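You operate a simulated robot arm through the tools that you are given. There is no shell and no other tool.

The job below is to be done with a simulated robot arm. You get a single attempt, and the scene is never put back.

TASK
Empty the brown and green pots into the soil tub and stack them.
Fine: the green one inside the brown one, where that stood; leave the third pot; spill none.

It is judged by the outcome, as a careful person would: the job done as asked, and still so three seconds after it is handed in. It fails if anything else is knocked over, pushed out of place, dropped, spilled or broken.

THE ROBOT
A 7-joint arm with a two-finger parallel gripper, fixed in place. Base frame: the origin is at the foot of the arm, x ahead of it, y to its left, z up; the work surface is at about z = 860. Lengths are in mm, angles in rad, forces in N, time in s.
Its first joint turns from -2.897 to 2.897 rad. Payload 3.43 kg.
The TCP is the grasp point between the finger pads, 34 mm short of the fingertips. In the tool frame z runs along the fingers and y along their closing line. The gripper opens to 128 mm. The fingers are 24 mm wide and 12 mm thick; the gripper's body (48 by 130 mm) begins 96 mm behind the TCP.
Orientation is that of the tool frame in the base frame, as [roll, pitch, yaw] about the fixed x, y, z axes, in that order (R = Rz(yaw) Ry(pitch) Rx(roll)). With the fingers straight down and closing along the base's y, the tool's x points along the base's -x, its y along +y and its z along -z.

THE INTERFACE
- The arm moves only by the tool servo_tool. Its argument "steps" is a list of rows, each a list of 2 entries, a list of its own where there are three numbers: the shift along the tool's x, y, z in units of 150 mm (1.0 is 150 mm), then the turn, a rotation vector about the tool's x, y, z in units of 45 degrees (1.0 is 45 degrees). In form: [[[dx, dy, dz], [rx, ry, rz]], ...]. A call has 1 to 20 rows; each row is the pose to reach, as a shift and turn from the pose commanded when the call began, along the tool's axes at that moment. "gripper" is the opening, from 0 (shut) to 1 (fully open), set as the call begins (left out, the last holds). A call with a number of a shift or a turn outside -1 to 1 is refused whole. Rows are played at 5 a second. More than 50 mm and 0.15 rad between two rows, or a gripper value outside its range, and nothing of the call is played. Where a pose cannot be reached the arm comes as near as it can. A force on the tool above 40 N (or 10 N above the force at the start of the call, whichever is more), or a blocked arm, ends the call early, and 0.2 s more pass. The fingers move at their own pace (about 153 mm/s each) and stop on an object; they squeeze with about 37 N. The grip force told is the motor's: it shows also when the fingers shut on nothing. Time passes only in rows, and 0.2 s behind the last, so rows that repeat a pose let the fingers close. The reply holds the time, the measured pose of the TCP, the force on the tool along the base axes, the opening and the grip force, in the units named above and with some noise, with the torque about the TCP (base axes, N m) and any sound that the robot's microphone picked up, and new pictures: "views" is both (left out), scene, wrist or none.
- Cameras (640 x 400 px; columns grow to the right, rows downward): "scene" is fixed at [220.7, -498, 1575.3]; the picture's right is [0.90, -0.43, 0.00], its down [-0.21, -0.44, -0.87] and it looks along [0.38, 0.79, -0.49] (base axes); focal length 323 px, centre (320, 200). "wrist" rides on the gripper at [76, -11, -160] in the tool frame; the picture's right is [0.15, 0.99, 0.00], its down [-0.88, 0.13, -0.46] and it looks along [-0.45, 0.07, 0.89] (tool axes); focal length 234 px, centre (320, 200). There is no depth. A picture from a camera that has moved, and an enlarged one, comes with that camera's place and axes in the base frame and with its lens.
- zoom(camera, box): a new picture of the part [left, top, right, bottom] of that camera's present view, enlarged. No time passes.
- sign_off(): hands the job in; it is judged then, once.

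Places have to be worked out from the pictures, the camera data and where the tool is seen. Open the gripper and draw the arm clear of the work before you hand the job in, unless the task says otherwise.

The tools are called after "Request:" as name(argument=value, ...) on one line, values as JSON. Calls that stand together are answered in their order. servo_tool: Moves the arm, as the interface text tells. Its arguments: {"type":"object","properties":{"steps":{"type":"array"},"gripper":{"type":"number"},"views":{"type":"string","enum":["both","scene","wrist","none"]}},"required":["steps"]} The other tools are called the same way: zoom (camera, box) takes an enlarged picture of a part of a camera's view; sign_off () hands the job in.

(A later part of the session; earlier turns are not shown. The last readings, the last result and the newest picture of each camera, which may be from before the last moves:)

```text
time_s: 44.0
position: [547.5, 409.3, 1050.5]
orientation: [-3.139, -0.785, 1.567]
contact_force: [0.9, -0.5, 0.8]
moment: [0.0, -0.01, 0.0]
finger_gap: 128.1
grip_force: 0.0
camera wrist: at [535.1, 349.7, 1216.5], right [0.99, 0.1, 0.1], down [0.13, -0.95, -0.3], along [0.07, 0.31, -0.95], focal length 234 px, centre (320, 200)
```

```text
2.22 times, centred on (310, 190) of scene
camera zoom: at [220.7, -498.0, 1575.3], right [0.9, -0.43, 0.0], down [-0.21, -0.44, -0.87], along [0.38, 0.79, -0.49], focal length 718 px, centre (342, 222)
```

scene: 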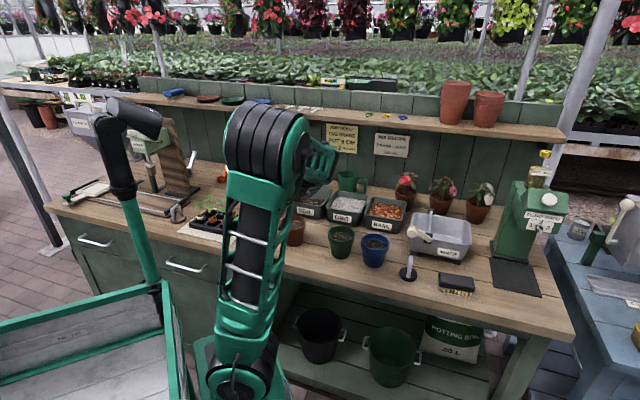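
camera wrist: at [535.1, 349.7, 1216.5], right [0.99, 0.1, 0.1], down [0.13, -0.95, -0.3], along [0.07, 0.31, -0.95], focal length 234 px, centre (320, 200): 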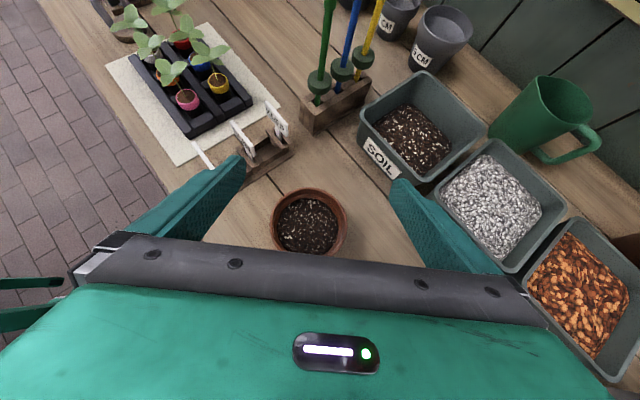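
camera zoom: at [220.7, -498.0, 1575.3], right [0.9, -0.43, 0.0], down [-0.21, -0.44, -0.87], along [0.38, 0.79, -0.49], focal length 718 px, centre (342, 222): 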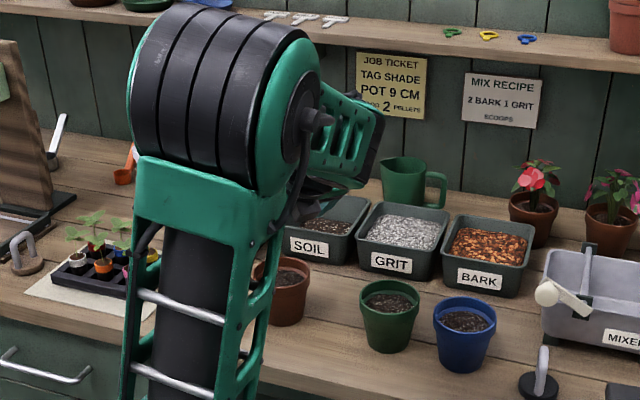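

Brown's axis is at about (546, 407). I descend straight down around it to z about 936 (fingers straddle with ~18 mm each side).

Request:
servo_tool(steps=[[[-0.09, -0.003, 0.09], [0, 0, 0]], [[-0.18, -0.005, 0.177], [0, 0, 0]], [[-0.27, -0.008, 0.265], [0, 0, 0]], [[-0.36, -0.01, 0.353], [0, 0, 0]], [[-0.45, -0.01, 0.44], [0, 0, 0]], [[-0.549, -0.01, 0.53], [0, 0, 0]], [[-0.549, -0.01, 0.53], [0, 0, 0]]], views="both")

```text
time_s: 45.6
position: [545.2, 406.5, 936.4]
orientation: [3.141, -0.783, 1.569]
contact_force: [0.4, -0.9, -0.4]
moment: [-0.01, 0.01, 0.03]
finger_gap: 128.0
grip_force: 0.1
camera wrist: at [532.7, 346.4, 1103.0], right [0.99, 0.1, 0.1], down [0.13, -0.95, -0.3], along [0.07, 0.31, -0.95], focal length 234 px, centre (320, 200)
```

scene: 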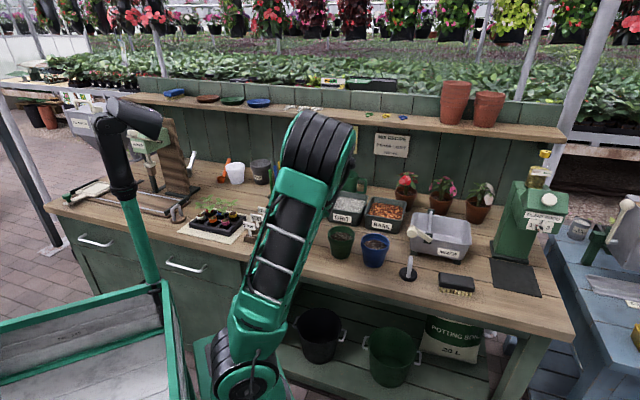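
wrist: 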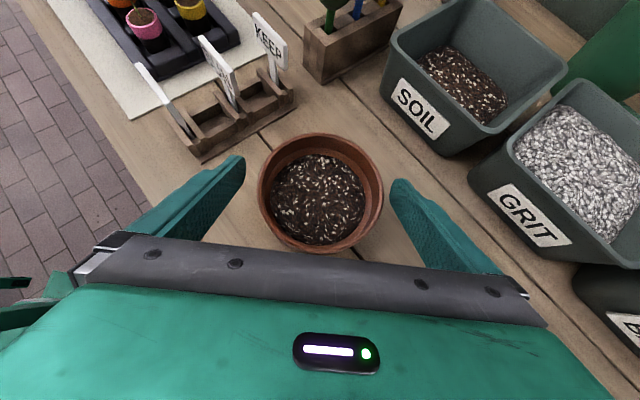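

The pot sits centred between the fingers (rim centre images right at the TCP pixel). I close the gripper in place.

Request:
servo_tool(steps=[[[0, 0, 0], [0, 0, 0]], [[0, 0, 0], [0, 0, 0]], [[0, 0, 0], [0, 0, 0]], [[0, 0, 0], [0, 0, 0]], [[0, 0, 0], [0, 0, 0]]], gripper=0, views="both")

```text
time_s: 46.8
position: [545.3, 405.3, 937.3]
orientation: [3.141, -0.783, 1.57]
contact_force: [-0.3, -0.3, 0.4]
moment: [-0.03, 0.0, -0.01]
finger_gap: 90.0
grip_force: 37.0
camera wrist: at [532.7, 346.5, 1103.3], right [0.99, 0.1, 0.1], down [0.13, -0.95, -0.3], along [0.07, 0.31, -0.95], focal length 234 px, centre (320, 200)
```

scene: 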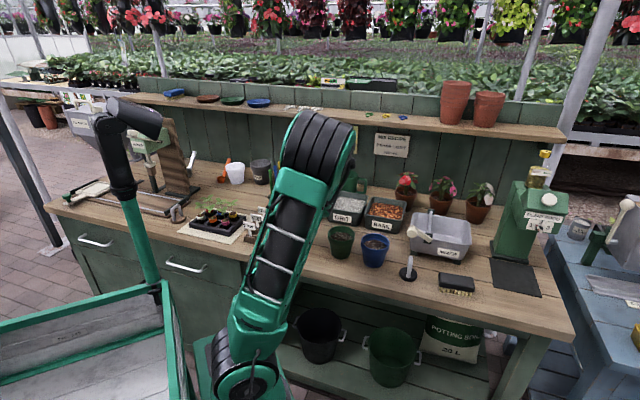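
wrist: 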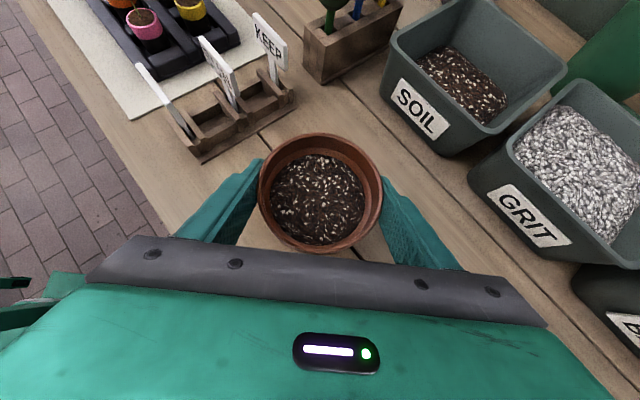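

Grip is firm at 90.0 mm gap, 37 N. I lift slowly 40 mm and check the load and that the pot hangs upright.

Request:
servo_tool(steps=[[[0.024, 0, -0.024], [0, 0, 0]], [[0.048, 0, -0.048], [0, 0, 0]], [[0.094, 0, -0.094], [0, 0, 0]], [[0.141, 0, -0.141], [0, 0, 0]], [[0.189, 0, -0.189], [0, 0, 0]], [[0.189, 0, -0.189], [0, 0, 0]]], views="both")

```text
time_s: 48.2
position: [545.4, 406.5, 977.9]
orientation: [3.141, -0.784, 1.569]
contact_force: [0.1, -0.8, -1.0]
moment: [0.01, -0.03, 0.0]
finger_gap: 90.2
grip_force: 37.4
camera wrist: at [533.2, 346.9, 1144.4], right [0.99, 0.1, 0.1], down [0.13, -0.95, -0.3], along [0.07, 0.31, -0.95], focal length 234 px, centre (320, 200)
```

scene: 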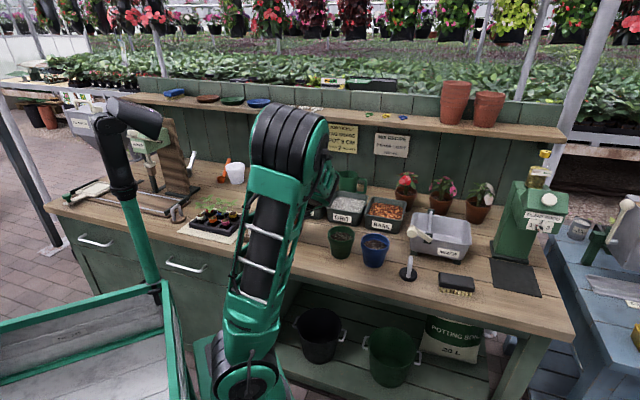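
wrist: 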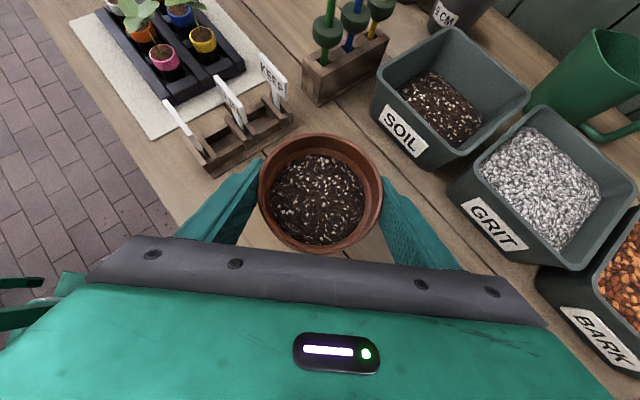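

The pot lifts cleanly and stays put in the grip. I zoom the wrist view to refine the soil tub's rim corners before carrying over.

Request:
zoom(camera="wrist", box=[350, 0, 550, 180])

```text
2.22 times, centred on (450, 90) of wrist
camera zoom: at [533.2, 346.9, 1144.4], right [0.99, 0.1, 0.1], down [0.13, -0.95, -0.3], along [0.07, 0.31, -0.95], focal length 520 px, centre (31, 444)
```

zoom: 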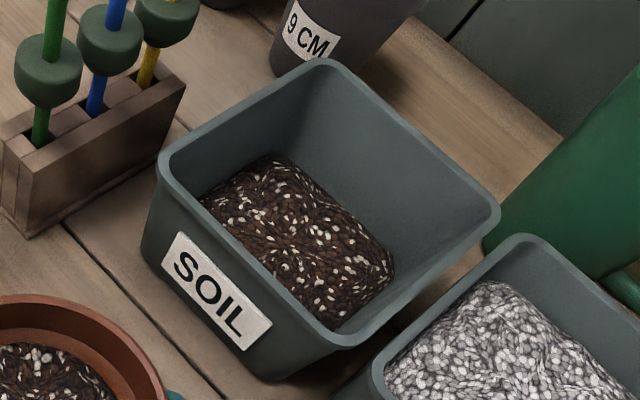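

Tub centre works out near (705, 592), dibbers at about (538–601, 618–683) with tops at z≈1069. I lift to z≈1060 and carry the brown pot gently toward the tub, keeping it upright.

Request:
servo_tool(steps=[[[0.05, 0, -0.05], [0, 0, 0]], [[0.13, 0, -0.13], [0, 0, 0]], [[0.21, 0, -0.21], [0, 0, 0]], [[0.29, 0, -0.29], [0, 0, 0]], [[0.35, 0, -0.35], [0, 0, 0]], [[0.3865, 0, -0.3865], [0, 0, 0]], [[0.3865, 0, -0.3865], [0, 0, 0]]], views="none")

Request:
servo_tool(steps=[[[0.03, 0.04, 0.02], [0, 0, 0]], [[0.09, 0.12, 0.063], [0, 0, 0]], [[0.15, 0.205, 0.106], [0, 0, 0]], [[0.215, 0.29, 0.152], [0, 0, 0]], [[0.28, 0.38, 0.198], [0, 0, 0]], [[0.345, 0.47, 0.245], [0, 0, 0]], [[0.41, 0.56, 0.29], [0, 0, 0]], [[0.46, 0.63, 0.326], [0, 0, 0]], [[0.488, 0.667, 0.346], [0, 0, 0]], [[0.488, 0.667, 0.346], [0, 0, 0]]], views="both")

```text
time_s: 49.8
position: [545.7, 405.3, 1058.8]
orientation: [-3.14, -0.784, 1.567]
contact_force: [0.9, 0.1, -1.3]
moment: [-0.01, 0.01, -0.01]
finger_gap: 90.3
grip_force: 36.9
```

```text
time_s: 52.0
position: [645.2, 495.0, 1074.1]
orientation: [-3.14, -0.786, 1.571]
contact_force: [0.2, 1.4, -1.7]
moment: [0.0, 0.04, -0.04]
finger_gap: 89.9
grip_force: 36.9
camera wrist: at [633.2, 435.1, 1241.3], right [0.99, 0.1, 0.1], down [0.13, -0.95, -0.3], along [0.07, 0.31, -0.95], focal length 234 px, centre (320, 200)
```

scene: 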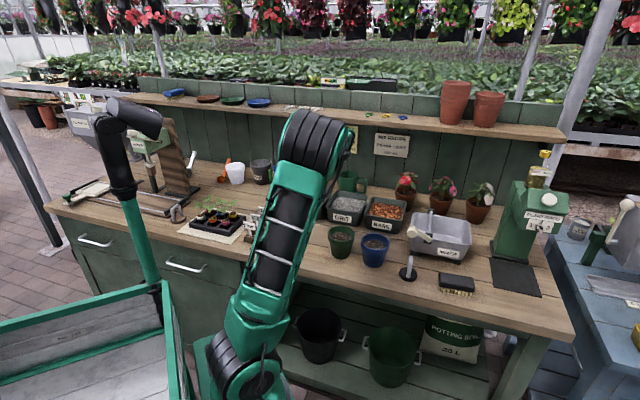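
wrist: 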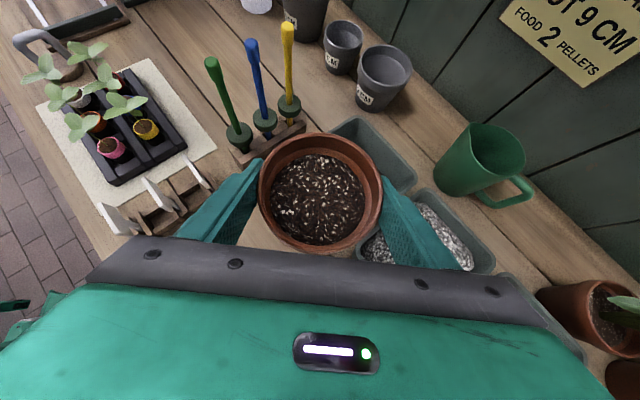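

All steady. Next leg: to the pre-pour spot right of the tub centre, about (744, 582, 1060), swinging the tool to point at 65°.

Request:
servo_tool(steps=[[[0.02, 0.04, 0.03], [-0.02, 0, 0.02]], [[0.062, 0.12, 0.086], [-0.07, 0, 0.07]], [[0.105, 0.2, 0.145], [-0.12, 0, 0.12]], [[0.15, 0.288, 0.207], [-0.17, 0, 0.17]], [[0.197, 0.378, 0.272], [-0.225, 0, 0.225]], [[0.244, 0.468, 0.337], [-0.28, 0, 0.28]], [[0.29, 0.557, 0.401], [-0.33, 0, 0.33]], [[0.326, 0.626, 0.451], [-0.37, 0, 0.37]], [[0.3455, 0.663, 0.4775], [-0.393, 0, 0.393]], [[0.3455, 0.663, 0.4775], [-0.393, 0, 0.393]]], views="both")

```text
time_s: 54.2
position: [746.1, 581.7, 1059.8]
orientation: [-3.141, -0.785, 1.132]
contact_force: [0.1, -0.2, -1.6]
moment: [0.02, 0.01, -0.02]
finger_gap: 90.2
grip_force: 37.3
camera wrist: at [709.1, 532.3, 1227.5], right [0.94, -0.33, 0.1], down [-0.28, -0.91, -0.3], along [0.19, 0.25, -0.95], focal length 234 px, centre (320, 200)
```

scene: 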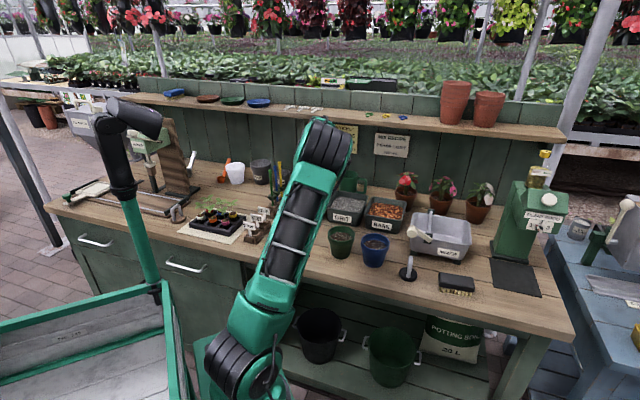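
wrist: 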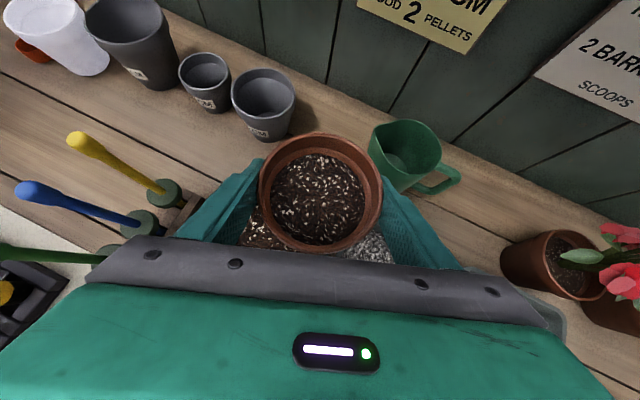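

The pot is over the right half of the tub opening. I lower to z≈1032 (pot base ~25 mm above the rims) before tipping.

Request:
servo_tool(steps=[[[-0.03, 0, 0.03], [0, 0, 0]], [[-0.07, 0, 0.07], [0, 0, 0]], [[-0.11, 0, 0.11], [0, 0, 0]], [[-0.132, 0, 0.132], [0, 0, 0]], [[-0.132, 0, 0.132], [0, 0, 0]]], views="both")

Request:
zoom(camera="wrist", box=[220, 100, 440, 280])

```text
time_s: 55.4
position: [745.3, 580.5, 1031.9]
orientation: [-3.141, -0.785, 1.133]
contact_force: [-0.1, -0.7, -0.5]
moment: [0.0, 0.0, 0.02]
finger_gap: 90.3
grip_force: 37.0
camera wrist: at [709.2, 532.0, 1199.2], right [0.94, -0.33, 0.1], down [-0.28, -0.91, -0.3], along [0.19, 0.25, -0.95], focal length 234 px, centre (320, 200)
```

scene: 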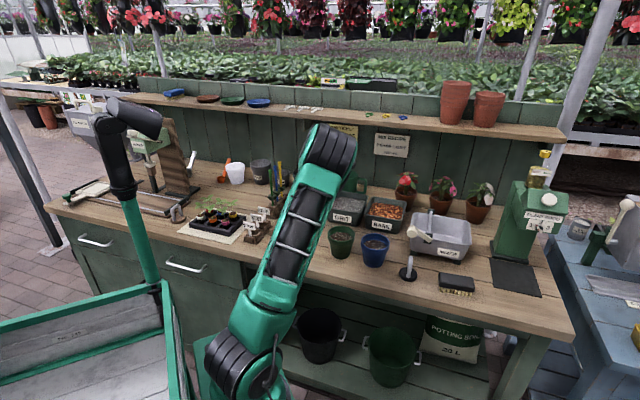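
wrist: 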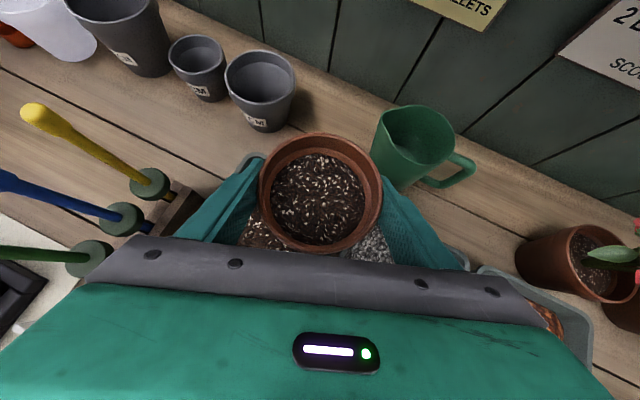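

```text
2.22 times, centred on (330, 190) of wrist
camera zoom: at [709.2, 532.0, 1199.2], right [0.94, -0.33, 0.1], down [-0.28, -0.91, -0.3], along [0.19, 0.25, -0.95], focal length 520 px, centre (298, 222)
```

zoom: 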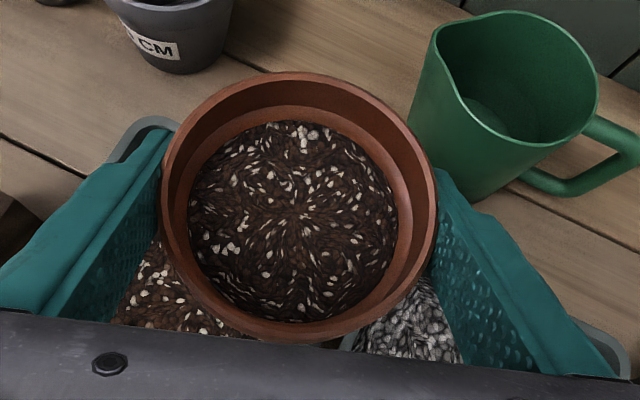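

Geometry checks out: the pot's left lip hangs near the tub's middle. I begin tipping: first 40° of roll, slowly, easing down a little.

Request:
servo_tool(steps=[[[0, 0, 0], [-0.034, 0, -0.082]], [[-0.002, 0, 0.002], [-0.068, 0, -0.164]], [[-0.004, 0, 0.004], [-0.102, 0, -0.246]], [[-0.008, 0, 0.008], [-0.136, 0, -0.329]], [[-0.011, 0, 0.011], [-0.17, 0, -0.411]], [[-0.014, 0, 0.014], [-0.204, 0, -0.493]], [[-0.018, 0, 0.018], [-0.238, 0, -0.575]], [[-0.022, 0, 0.022], [-0.272, 0, -0.657]], [[-0.025, 0, 0.025], [-0.306, 0, -0.739]], [[-0.028, 0, 0.028], [-0.3404, 0, -0.8213]], [[-0.028, 0, 0.028], [-0.3404, 0, -0.8213]]], views="both")

```text
time_s: 57.8
position: [745.0, 580.6, 1026.6]
orientation: [2.38, -0.531, 1.892]
contact_force: [0.7, -1.4, -1.0]
moment: [-0.03, 0.03, -0.02]
finger_gap: 90.0
grip_force: 37.0
camera wrist: at [628.8, 553.7, 1158.6], right [0.75, 0.02, 0.66], down [0.1, -0.99, -0.08], along [0.66, 0.13, -0.74], focal length 234 px, centre (320, 200)
```

scene: 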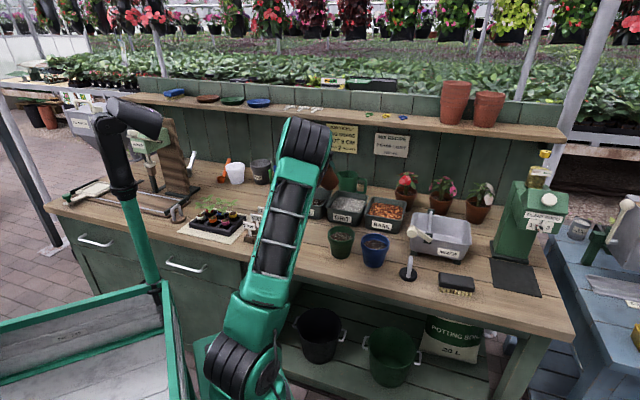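
wrist: 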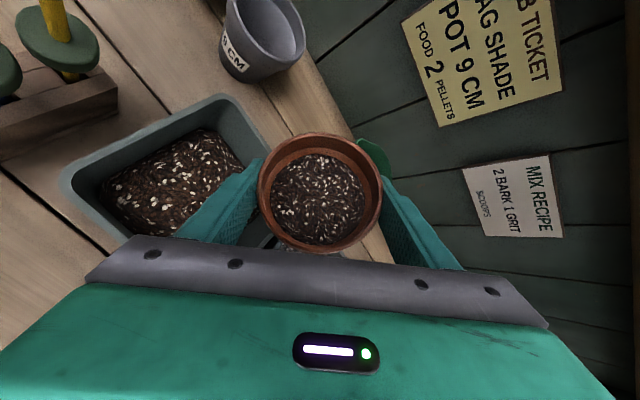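

The wrist view now shows the tub clearly at the left, and the soil is still in the pot. I continue to 70° at about 3° per row while easing left and down.

Request:
servo_tool(steps=[[[-0.002, -0.01, 0.005], [-0.0255, 0, -0.0616]], [[-0.0045, -0.021, 0.011], [-0.051, 0, -0.1232]], [[-0.007, -0.031, 0.016], [-0.0766, 0, -0.1848]], [[-0.009, -0.042, 0.021], [-0.102, 0, -0.2464]], [[-0.011, -0.052, 0.027], [-0.1277, 0, -0.308]], [[-0.0135, -0.062, 0.032], [-0.1532, 0, -0.3696]], [[-0.0157, -0.073, 0.0375], [-0.1787, 0, -0.4312]], [[-0.018, -0.083, 0.043], [-0.2042, 0, -0.4928]], [[-0.02, -0.094, 0.048], [-0.2298, 0, -0.5544]], [[-0.0224, -0.104, 0.0535], [-0.2553, 0, -0.616]], [[-0.0224, -0.104, 0.0535], [-0.2553, 0, -0.616]]], views="both")

```text
time_s: 60.2
position: [739.1, 583.1, 1009.8]
orientation: [2.073, -0.146, 2.203]
contact_force: [0.0, -0.3, -1.2]
moment: [-0.01, 0.05, -0.06]
finger_gap: 89.7
grip_force: 37.2
camera wrist: at [581.2, 550.8, 1087.8], right [0.37, 0.3, 0.88], down [0.27, -0.94, 0.2], along [0.89, 0.16, -0.43], focal length 234 px, centre (320, 200)
```

scene: 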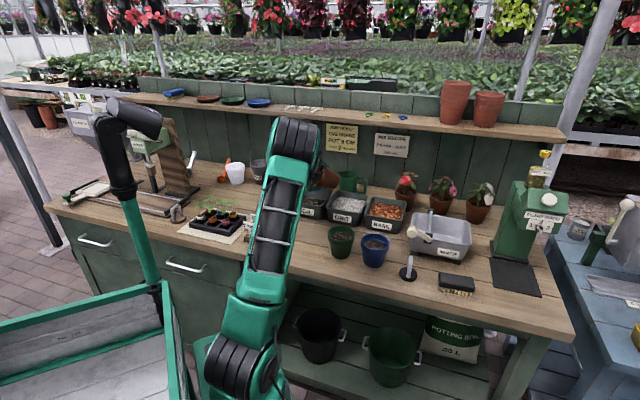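
wrist: 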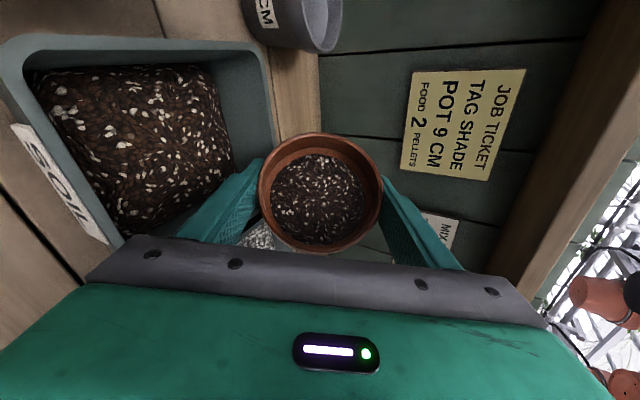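

At about 64° tilt the soil still looks to be in the pot. I zoom in to see whether anything has started to flow.

Request:
zoom(camera="wrist", box=[220, 110, 420, 270])

Request:
zoom(camera="wrist", box=[0, 20, 300, 260])

Request:
zoom(camera="scene", box=[260, 140, 400, 230])

```text
2.50 times, centred on (320, 190) of wrist
camera zoom: at [581.2, 550.8, 1087.8], right [0.37, 0.3, 0.88], down [0.27, -0.94, 0.2], along [0.89, 0.16, -0.43], focal length 585 px, centre (320, 225)
```

zoom: 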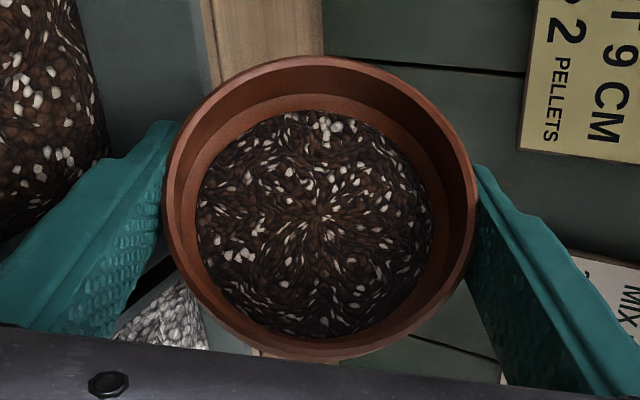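

```text
1.67 times, centred on (150, 140) of wrist
camera zoom: at [581.2, 550.8, 1087.8], right [0.37, 0.3, 0.88], down [0.27, -0.94, 0.2], along [0.89, 0.16, -0.43], focal length 390 px, centre (603, 300)
```

zoom: 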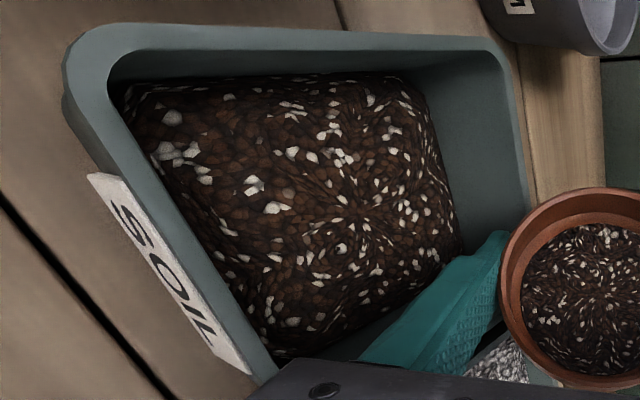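

```text
4.44 times, centred on (330, 185) of scene
camera zoom: at [220.7, -498.0, 1575.3], right [0.9, -0.43, 0.0], down [-0.21, -0.44, -0.87], along [0.38, 0.79, -0.49], focal length 1437 px, centre (276, 267)
```

zoom: 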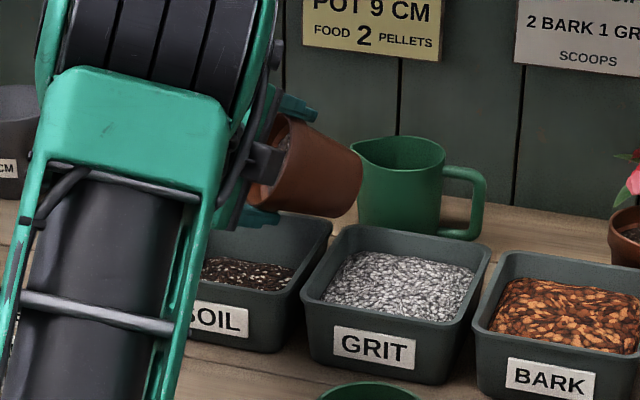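

The soil is still held in the pot at this tilt; the pot mouth is over the soil tub in the scene view. I go on to 100° of roll, moving left so the lip stays above the tub's middle.

Request:
servo_tool(steps=[[[0.006, -0.008, -0.001], [-0.0255, 0, -0.0616]], [[0.012, -0.016, -0.003], [-0.051, 0, -0.1232]], [[0.018, -0.024, -0.004], [-0.0766, 0, -0.1848]], [[0.024, -0.031, -0.005], [-0.102, 0, -0.2464]], [[0.03, -0.039, -0.006], [-0.1277, 0, -0.308]], [[0.036, -0.047, -0.008], [-0.1532, 0, -0.3696]], [[0.042, -0.055, -0.009], [-0.1787, 0, -0.4312]], [[0.048, -0.063, -0.01], [-0.2042, 0, -0.4928]], [[0.054, -0.071, -0.0115], [-0.2298, 0, -0.5544]], [[0.06, -0.0785, -0.0127], [-0.2553, 0, -0.616]], [[0.06, -0.0785, -0.0127], [-0.2553, 0, -0.616]]], views="both")

Request:
zoom(camera="scene", box=[260, 140, 400, 230])

```text
time_s: 62.6
position: [725.7, 588.3, 1002.6]
orientation: [1.881, 0.3, 2.392]
contact_force: [-0.5, 0.3, -0.2]
moment: [0.01, 0.0, 0.02]
finger_gap: 89.1
grip_force: 36.8
camera wrist: at [557.9, 531.5, 1017.4], right [-0.1, 0.51, 0.86], down [0.29, -0.81, 0.51], along [0.95, 0.3, -0.07], focal length 234 px, centre (320, 200)
```

scene: 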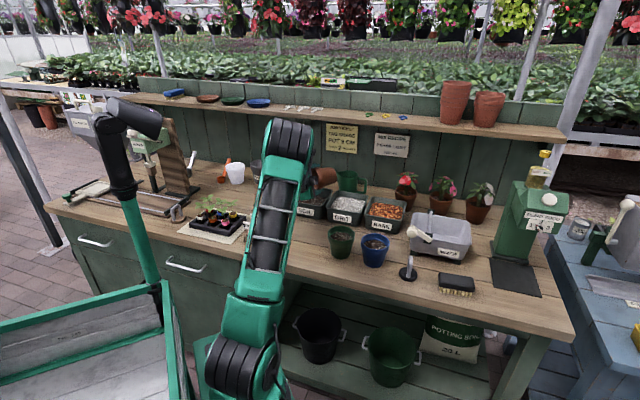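
wrist: 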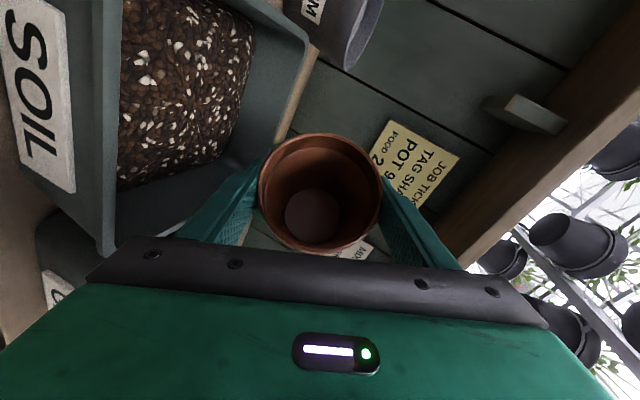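

```text
4.44 times, centred on (330, 185) of scene
camera zoom: at [220.7, -498.0, 1575.3], right [0.9, -0.43, 0.0], down [-0.21, -0.44, -0.87], along [0.38, 0.79, -0.49], focal length 1437 px, centre (276, 267)
```

zoom: 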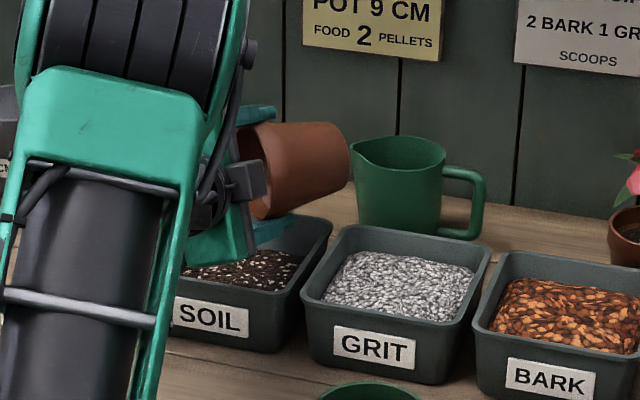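

The pot is now visibly empty and the tub's soil level has risen. I zoom in to check for residue in the pot and any spill around the tub.

Request:
zoom(camera="wrist", box=[230, 120, 410, 260])

Request:
zoom(camera="wrist", box=[0, 0, 320, 260])

```text
2.86 times, centred on (320, 190) of wrist
camera zoom: at [557.9, 531.5, 1017.4], right [-0.1, 0.51, 0.86], down [0.29, -0.81, 0.51], along [0.95, 0.3, -0.07], focal length 669 px, centre (320, 229)
```

zoom: 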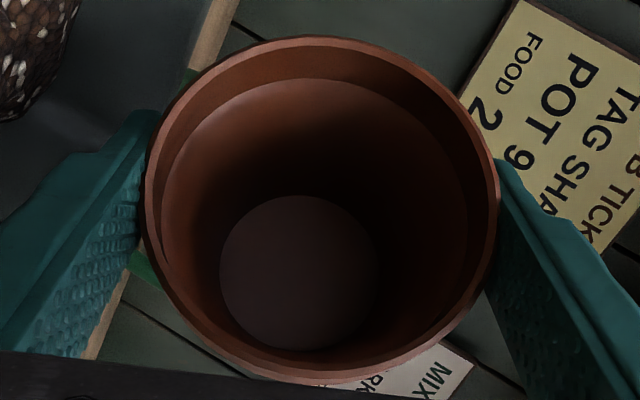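

```text
1.54 times, centred on (160, 130) of wrist
camera zoom: at [557.9, 531.5, 1017.4], right [-0.1, 0.51, 0.86], down [0.29, -0.81, 0.51], along [0.95, 0.3, -0.07], focal length 360 px, centre (566, 308)
```

zoom: 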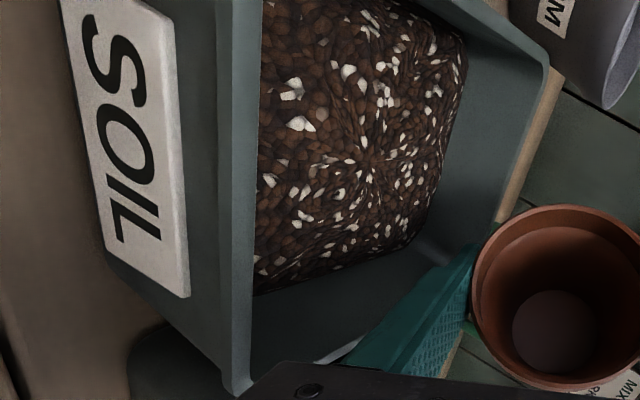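

Empty down to the base, and no spill is visible. I tip a further 40° to shake out any last crumbs over the tub.

Request:
servo_tool(steps=[[[0.01, 0.005, -0.005], [-0.0425, 0, -0.1027]], [[0.019, 0.01, -0.011], [-0.085, 0, -0.2053]], [[0.029, 0.015, -0.016], [-0.1277, 0, -0.308]], [[0.039, 0.02, -0.022], [-0.1702, 0, -0.4107]], [[0.048, 0.025, -0.027], [-0.2128, 0, -0.5133]], [[0.058, 0.03, -0.032], [-0.2553, 0, -0.616]], [[0.067, 0.035, -0.038], [-0.2979, 0, -0.7187]], [[0.077, 0.04, -0.043], [-0.3404, 0, -0.8213]], [[0.077, 0.04, -0.043], [-0.3404, 0, -0.8213]], [[0.077, 0.04, -0.043], [-0.3404, 0, -0.8213]]], views="both")

```text
time_s: 64.8
position: [713.8, 594.3, 1006.8]
orientation: [1.71, 0.928, 2.565]
contact_force: [-0.5, -0.5, -0.4]
moment: [0.02, 0.0, -0.04]
finger_gap: 89.5
grip_force: 36.8
camera wrist: at [580.4, 489.7, 952.8], right [-0.66, 0.59, 0.47], down [0.08, -0.57, 0.82], along [0.75, 0.58, 0.33], focal length 234 px, centre (320, 200)
```

scene: 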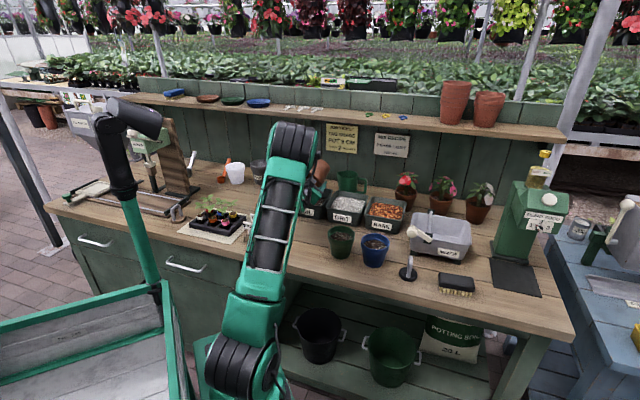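
wrist: 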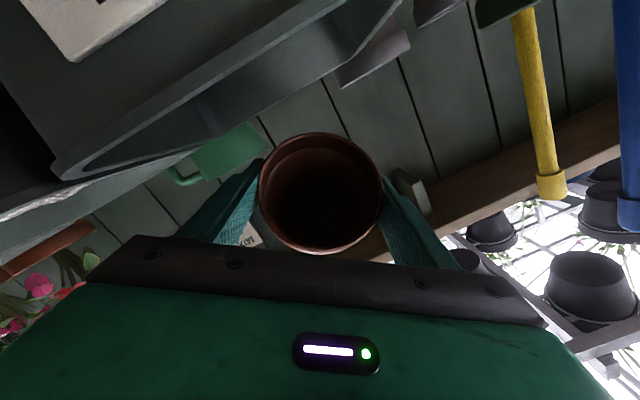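

Fully emptied. I unwind the roll in the same way while rising, so the pot comes back upright clear above the rims.

Request:
servo_tool(steps=[[[-0.022, 0.008, 0], [0.064, 0, 0.154]], [[-0.044, 0.016, 0], [0.128, 0, 0.308]], [[-0.066, 0.025, 0], [0.192, 0, 0.462]], [[-0.087, 0.033, 0], [0.255, 0, 0.616]], [[-0.109, 0.041, 0], [0.319, 0, 0.77]], [[-0.131, 0.049, -0.001], [0.383, 0, 0.924]], [[-0.131, 0.049, -0.001], [0.383, 0, 0.924]]], views="none")

Request:
servo_tool(steps=[[[-0.017, 0.012, 0.001], [0.064, 0, 0.154]], [[-0.035, 0.024, 0.0025], [0.128, 0, 0.308]], [[-0.052, 0.036, 0.004], [0.192, 0, 0.462]], [[-0.07, 0.048, 0.005], [0.255, 0, 0.616]], [[-0.087, 0.06, 0.006], [0.319, 0, 0.77]], [[-0.105, 0.0716, 0.0076], [0.383, 0, 0.924]], [[-0.105, 0.0716, 0.0076], [0.383, 0, 0.924]]], views="none")

Request:
servo_tool(steps=[[[0.003, 0.015, -0.008], [0.064, 0, 0.154]], [[0.006, 0.03, -0.016], [0.128, 0, 0.308]], [[0.009, 0.046, -0.024], [0.192, 0, 0.462]], [[0.011, 0.061, -0.032], [0.255, 0, 0.616]], [[0.014, 0.077, -0.04], [0.319, 0, 0.77]], [[0.0167, 0.092, -0.048], [0.383, 0, 0.924]], [[0.0167, 0.092, -0.048], [0.383, 0, 0.924]]], views="both")

```text
time_s: 66.4
position: [720.5, 592.7, 1027.3]
orientation: [1.908, 0.221, 2.366]
contact_force: [-0.4, -0.8, -0.7]
moment: [-0.03, 0.04, 0.01]
finger_gap: 89.3
grip_force: 37.0
```

```text
time_s: 68.0
position: [731.0, 585.0, 1039.9]
orientation: [2.259, -0.414, 2.017]
contact_force: [0.6, -1.0, 0.4]
moment: [-0.02, 0.04, -0.01]
finger_gap: 88.9
grip_force: 37.1
```

```text
time_s: 69.6
position: [736.2, 584.1, 1054.8]
orientation: [3.031, -0.78, 1.247]
contact_force: [0.5, -0.9, -0.4]
moment: [-0.03, -0.01, -0.02]
finger_gap: 89.5
grip_force: 36.8
camera wrist: at [689.5, 539.1, 1220.2], right [0.94, -0.29, 0.18], down [-0.23, -0.93, -0.29], along [0.25, 0.23, -0.94], focal length 234 px, centre (320, 200)
```

scene: 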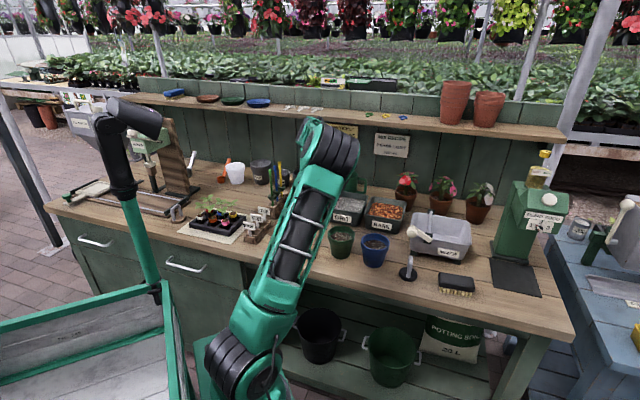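
wrist: 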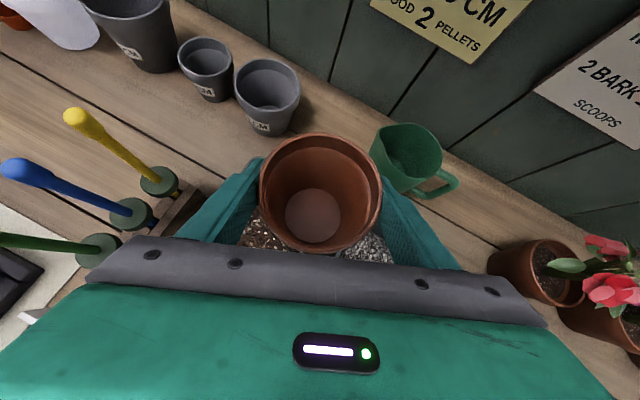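

The empty brown pot is nearly upright again. I finish the last 5° and rise a bit, then carry it back toward its own spot.

Request:
servo_tool(steps=[[[0.04, 0, -0.04], [0.0213, 0, 0.0513]], [[0.08, 0.005, -0.08], [0.0426, 0, 0.1027]], [[0.08, 0.005, -0.08], [0.0426, 0, 0.1027]]], views="none")

```text
time_s: 70.4
position: [736.2, 583.4, 1072.2]
orientation: [-3.141, -0.786, 1.133]
contact_force: [-1.1, 0.2, -0.8]
moment: [0.0, 0.0, -0.02]
finger_gap: 89.3
grip_force: 37.3
```

Upright at (736, 583, 1072). I move to the midway point with the tool swinging back to point along +y.

Request:
servo_tool(steps=[[[-0.06, -0.03, -0.06], [0.04, 0, -0.04]], [[-0.15, -0.08, -0.155], [0.105, 0, -0.105]], [[-0.25, -0.135, -0.258], [0.177, 0, -0.177]], [[-0.35, -0.19, -0.361], [0.25, 0, -0.25]], [[-0.44, -0.24, -0.454], [0.315, 0, -0.315]], [[-0.51, -0.28, -0.527], [0.365, 0, -0.365]], [[-0.55, -0.3, -0.568], [0.3934, 0, -0.3934]], [[-0.55, -0.3, -0.568], [0.3934, 0, -0.3934]]], views="none")

```text
time_s: 72.2
position: [645.4, 495.7, 1073.0]
orientation: [-3.141, -0.784, 1.572]
contact_force: [-0.7, -0.1, -0.1]
moment: [-0.03, 0.0, -0.01]
finger_gap: 89.0
grip_force: 37.1
```

On track. I continue to the point directly above where brown stood, (545, 406, 1060), and check the view.

Request:
servo_tool(steps=[[[-0.04, -0.055, -0.03], [0, 0, 0]], [[-0.12, -0.165, -0.09], [0, 0, 0]], [[-0.21, -0.29, -0.157], [0, 0, 0]], [[-0.3, -0.414, -0.224], [0, 0, 0]], [[-0.39, -0.537, -0.291], [0, 0, 0]], [[-0.45, -0.62, -0.336], [0, 0, 0]], [[-0.484, -0.667, -0.3615], [0, 0, 0]], [[-0.484, -0.667, -0.3615], [0, 0, 0]]], views="both")

Request:
zoom(camera="wrist", box=[230, 120, 410, 260])

```text
time_s: 74.0
position: [545.3, 407.6, 1059.6]
orientation: [-3.139, -0.783, 1.568]
contact_force: [0.3, 0.2, -0.1]
moment: [0.0, 0.01, -0.03]
finger_gap: 89.1
grip_force: 37.2
camera wrist: at [532.6, 347.8, 1225.7], right [0.99, 0.1, 0.1], down [0.13, -0.95, -0.3], along [0.07, 0.31, -0.95], focal length 234 px, centre (320, 200)
```

scene: 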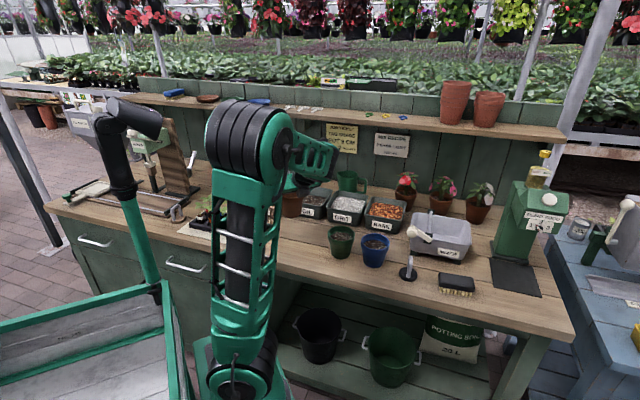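
wrist: 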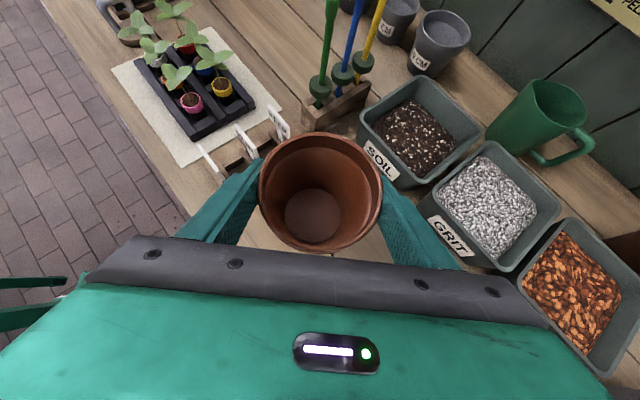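

```text
2.86 times, centred on (320, 190) of wrist
camera zoom: at [532.6, 347.8, 1225.7], right [0.99, 0.1, 0.1], down [0.13, -0.95, -0.3], along [0.07, 0.31, -0.95], focal length 669 px, centre (320, 229)
```

zoom: 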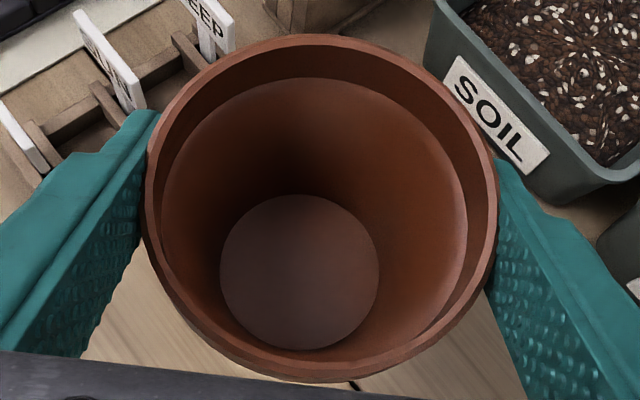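

The pot is clean inside and upright. I lower it to just above the table (TCP z≈941).

Request:
servo_tool(steps=[[[-0.06, 0, 0.058], [0, 0, 0]], [[-0.15, 0, 0.146], [0, 0, 0]], [[-0.25, 0, 0.244], [0, 0, 0]], [[-0.35, 0, 0.342], [0, 0, 0]], [[-0.44, 0, 0.43], [0, 0, 0]], [[-0.51, 0, 0.499], [0, 0, 0]], [[-0.55, 0, 0.538], [0, 0, 0]], [[-0.5645, 0, 0.5525], [0, 0, 0]], [[-0.5645, 0, 0.5525], [0, 0, 0]]], views="both")

```text
time_s: 76.0
position: [544.1, 405.3, 941.7]
orientation: [-3.141, -0.785, 1.568]
contact_force: [-0.4, -0.4, -0.7]
moment: [0.02, 0.0, -0.02]
finger_gap: 89.1
grip_force: 37.1
camera wrist: at [531.8, 346.2, 1109.0], right [0.99, 0.1, 0.1], down [0.13, -0.95, -0.3], along [0.07, 0.31, -0.95], focal length 234 px, centre (320, 200)
```

scene: 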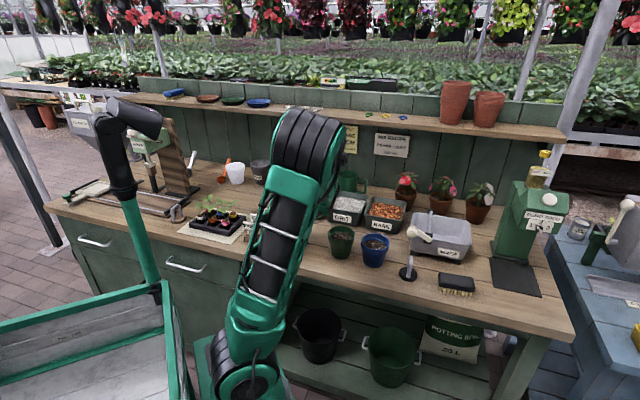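
wrist: 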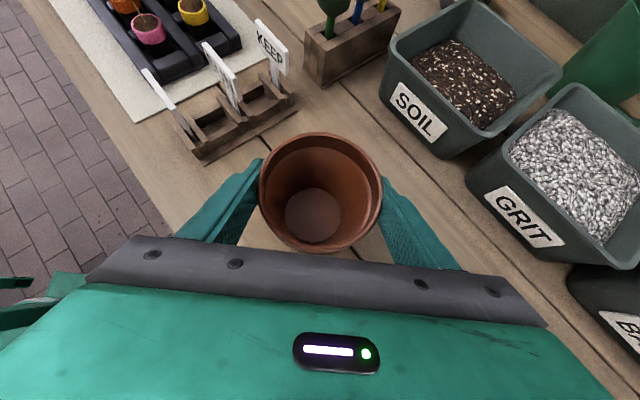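

No contact yet at z≈941.7. I lower the remaining few millimetres in 1 mm steps and read the force.

Request:
servo_tool(steps=[[[-0.0047, 0, 0.0047], [0, 0, 0]], [[-0.0094, 0, 0.0094], [0, 0, 0]], [[-0.0141, 0, 0.0141], [0, 0, 0]], [[-0.0189, 0, 0.0189], [0, 0, 0]], [[-0.0189, 0, 0.0189], [0, 0, 0]]], views="none")

```text
time_s: 77.2
position: [543.6, 404.3, 938.5]
orientation: [3.141, -0.783, 1.567]
contact_force: [0.5, 0.3, -0.2]
moment: [0.01, 0.01, -0.01]
finger_gap: 89.0
grip_force: 37.8
```

Still no contact, and I read about 1 mm short in x and y compared with the grasp pose. I correct that and lower 2 mm further.

Request:
servo_tool(steps=[[[0.0057, 0.008, 0.0057], [0, 0, 0]], [[0.001, 0.008, 0.0104], [0, 0, 0]], [[-0.0037, 0.008, 0.0151], [0, 0, 0]], [[-0.0037, 0.008, 0.0151], [0, 0, 0]], [[-0.0037, 0.008, 0.0151], [0, 0, 0]]], views="none")

```text
time_s: 78.4
position: [545.1, 405.9, 936.4]
orientation: [3.141, -0.786, 1.571]
contact_force: [-1.9, 0.3, 7.7]
moment: [-0.06, 0.1, -0.08]
finger_gap: 89.2
grip_force: 37.3
```

The pot has touched down (7.7 N upward) at the original pose (545, 406, 936.4). I open the gripper.

Request:
servo_tool(steps=[[[0, 0, 0], [0, 0, 0]], [[0, 0, 0], [0, 0, 0]], [[0, 0, 0], [0, 0, 0]], [[0, 0, 0], [0, 0, 0]]], gripper=1, views="both")

Request:
zoom(camera="wrist", box=[230, 120, 410, 260])

```text
time_s: 79.4
position: [545.5, 406.0, 936.3]
orientation: [-3.141, -0.785, 1.569]
contact_force: [0.2, -0.4, 0.1]
moment: [-0.03, 0.0, -0.01]
finger_gap: 127.9
grip_force: 0.1
camera wrist: at [533.2, 346.9, 1102.7], right [0.99, 0.1, 0.1], down [0.13, -0.95, -0.3], along [0.07, 0.31, -0.95], focal length 234 px, centre (320, 200)
```

scene: 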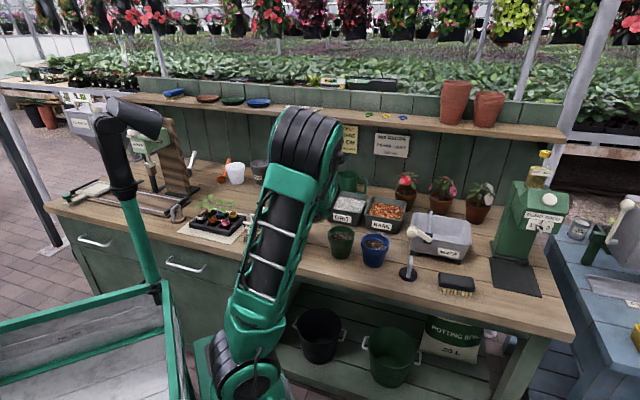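
wrist: 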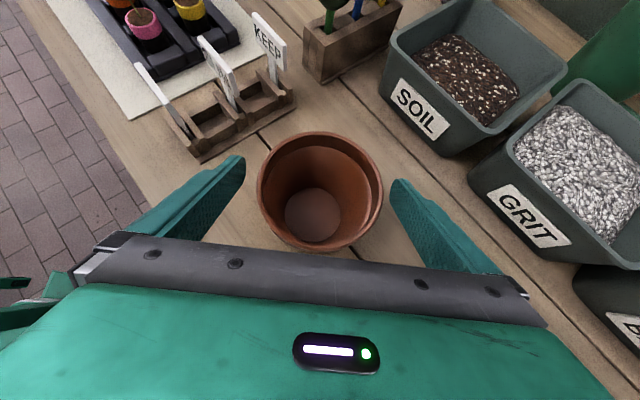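

```text
2.86 times, centred on (320, 190) of wrist
camera zoom: at [533.2, 346.9, 1102.7], right [0.99, 0.1, 0.1], down [0.13, -0.95, -0.3], along [0.07, 0.31, -0.95], focal length 669 px, centre (320, 229)
```

zoom: 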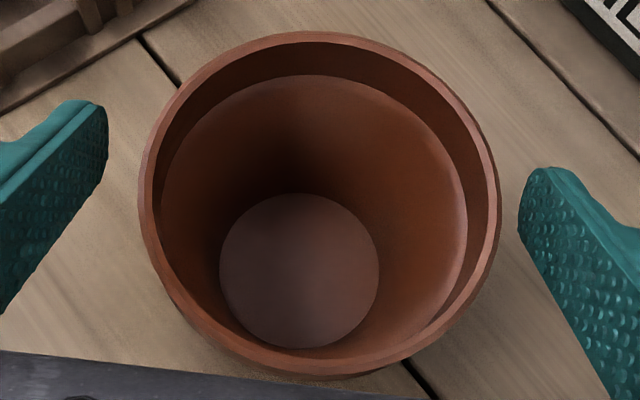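

Brown stands empty at its spot, centred as before. I rise straight up 120 mm clear of it.

Request:
servo_tool(steps=[[[0.07, 0, -0.07], [0, 0, 0]], [[0.18, 0, -0.18], [0, 0, 0]], [[0.3, 0, -0.3], [0, 0, 0]], [[0.43, 0, -0.43], [0, 0, 0]], [[0.5656, 0, -0.5656], [0, 0, 0]], [[0.5656, 0, -0.5656], [0, 0, 0]]], views="wrist")

```text
time_s: 80.8
position: [546.4, 407.0, 1055.6]
orientation: [3.142, -0.787, 1.569]
contact_force: [-0.4, -0.2, -0.1]
moment: [0.01, 0.04, 0.0]
finger_gap: 127.9
grip_force: 0.2
camera wrist: at [533.5, 347.6, 1223.1], right [0.99, 0.1, 0.1], down [0.13, -0.95, -0.3], along [0.07, 0.31, -0.95], focal length 234 px, centre (320, 200)
```

wrist: 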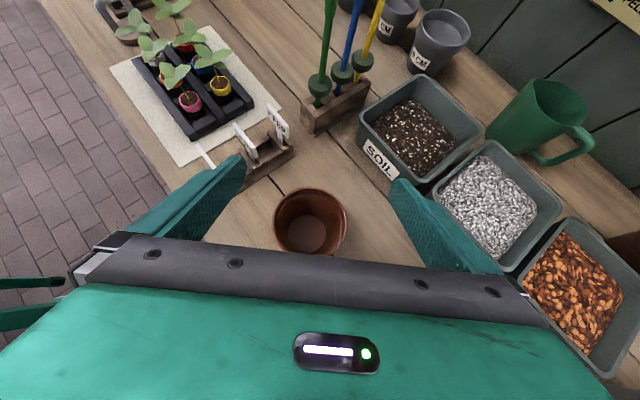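

Now over to above the green pot, about (671, 274, 1060), same orientation.

Request:
servo_tool(steps=[[[-0.1, 0.14, -0.11], [0, 0, 0]], [[-0.2, 0.28, -0.215], [0, 0, 0]], [[-0.3, 0.415, -0.32], [0, 0, 0]], [[-0.4, 0.555, -0.43], [0, 0, 0]], [[-0.5, 0.695, -0.54], [0, 0, 0]], [[-0.608, 0.833, -0.6457], [0, 0, 0]], [[-0.608, 0.833, -0.6457], [0, 0, 0]]], views="both")

Request:
zoom(camera="wrist", box=[230, 140, 420, 260])

```text
time_s: 82.4
position: [669.5, 273.4, 1059.1]
orientation: [3.141, -0.786, 1.569]
contact_force: [0.7, 0.7, 0.1]
moment: [-0.03, 0.0, 0.01]
finger_gap: 128.1
grip_force: 0.1
camera wrist: at [657.2, 214.1, 1226.9], right [0.99, 0.1, 0.1], down [0.13, -0.95, -0.3], along [0.07, 0.31, -0.95], focal length 234 px, centre (320, 200)
```

scene: 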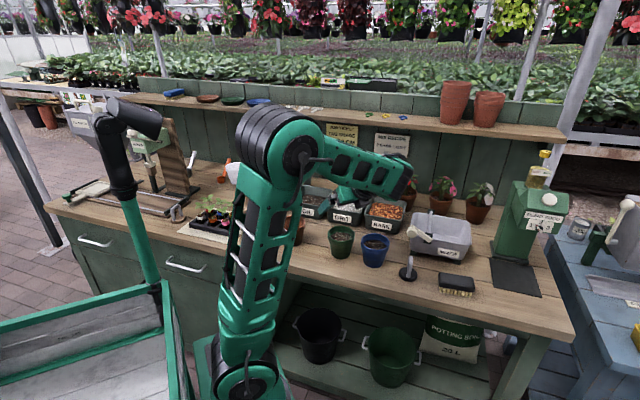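
wrist: 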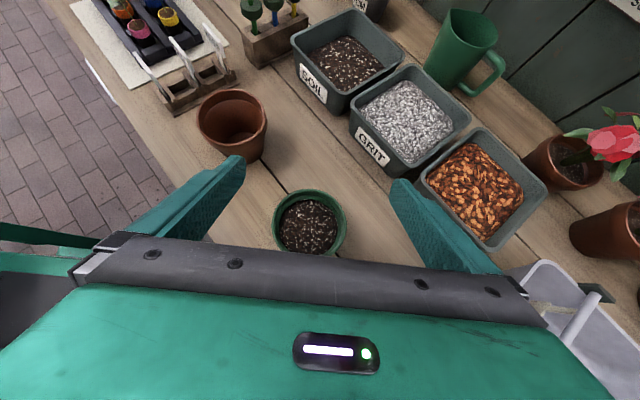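

```text
3.33 times, centred on (325, 200) of wrist
camera zoom: at [657.2, 214.1, 1226.9], right [0.99, 0.1, 0.1], down [0.13, -0.95, -0.3], along [0.07, 0.31, -0.95], focal length 781 px, centre (303, 200)
```

zoom: 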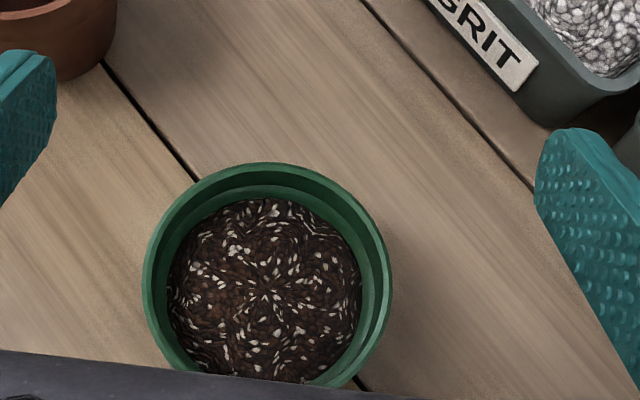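

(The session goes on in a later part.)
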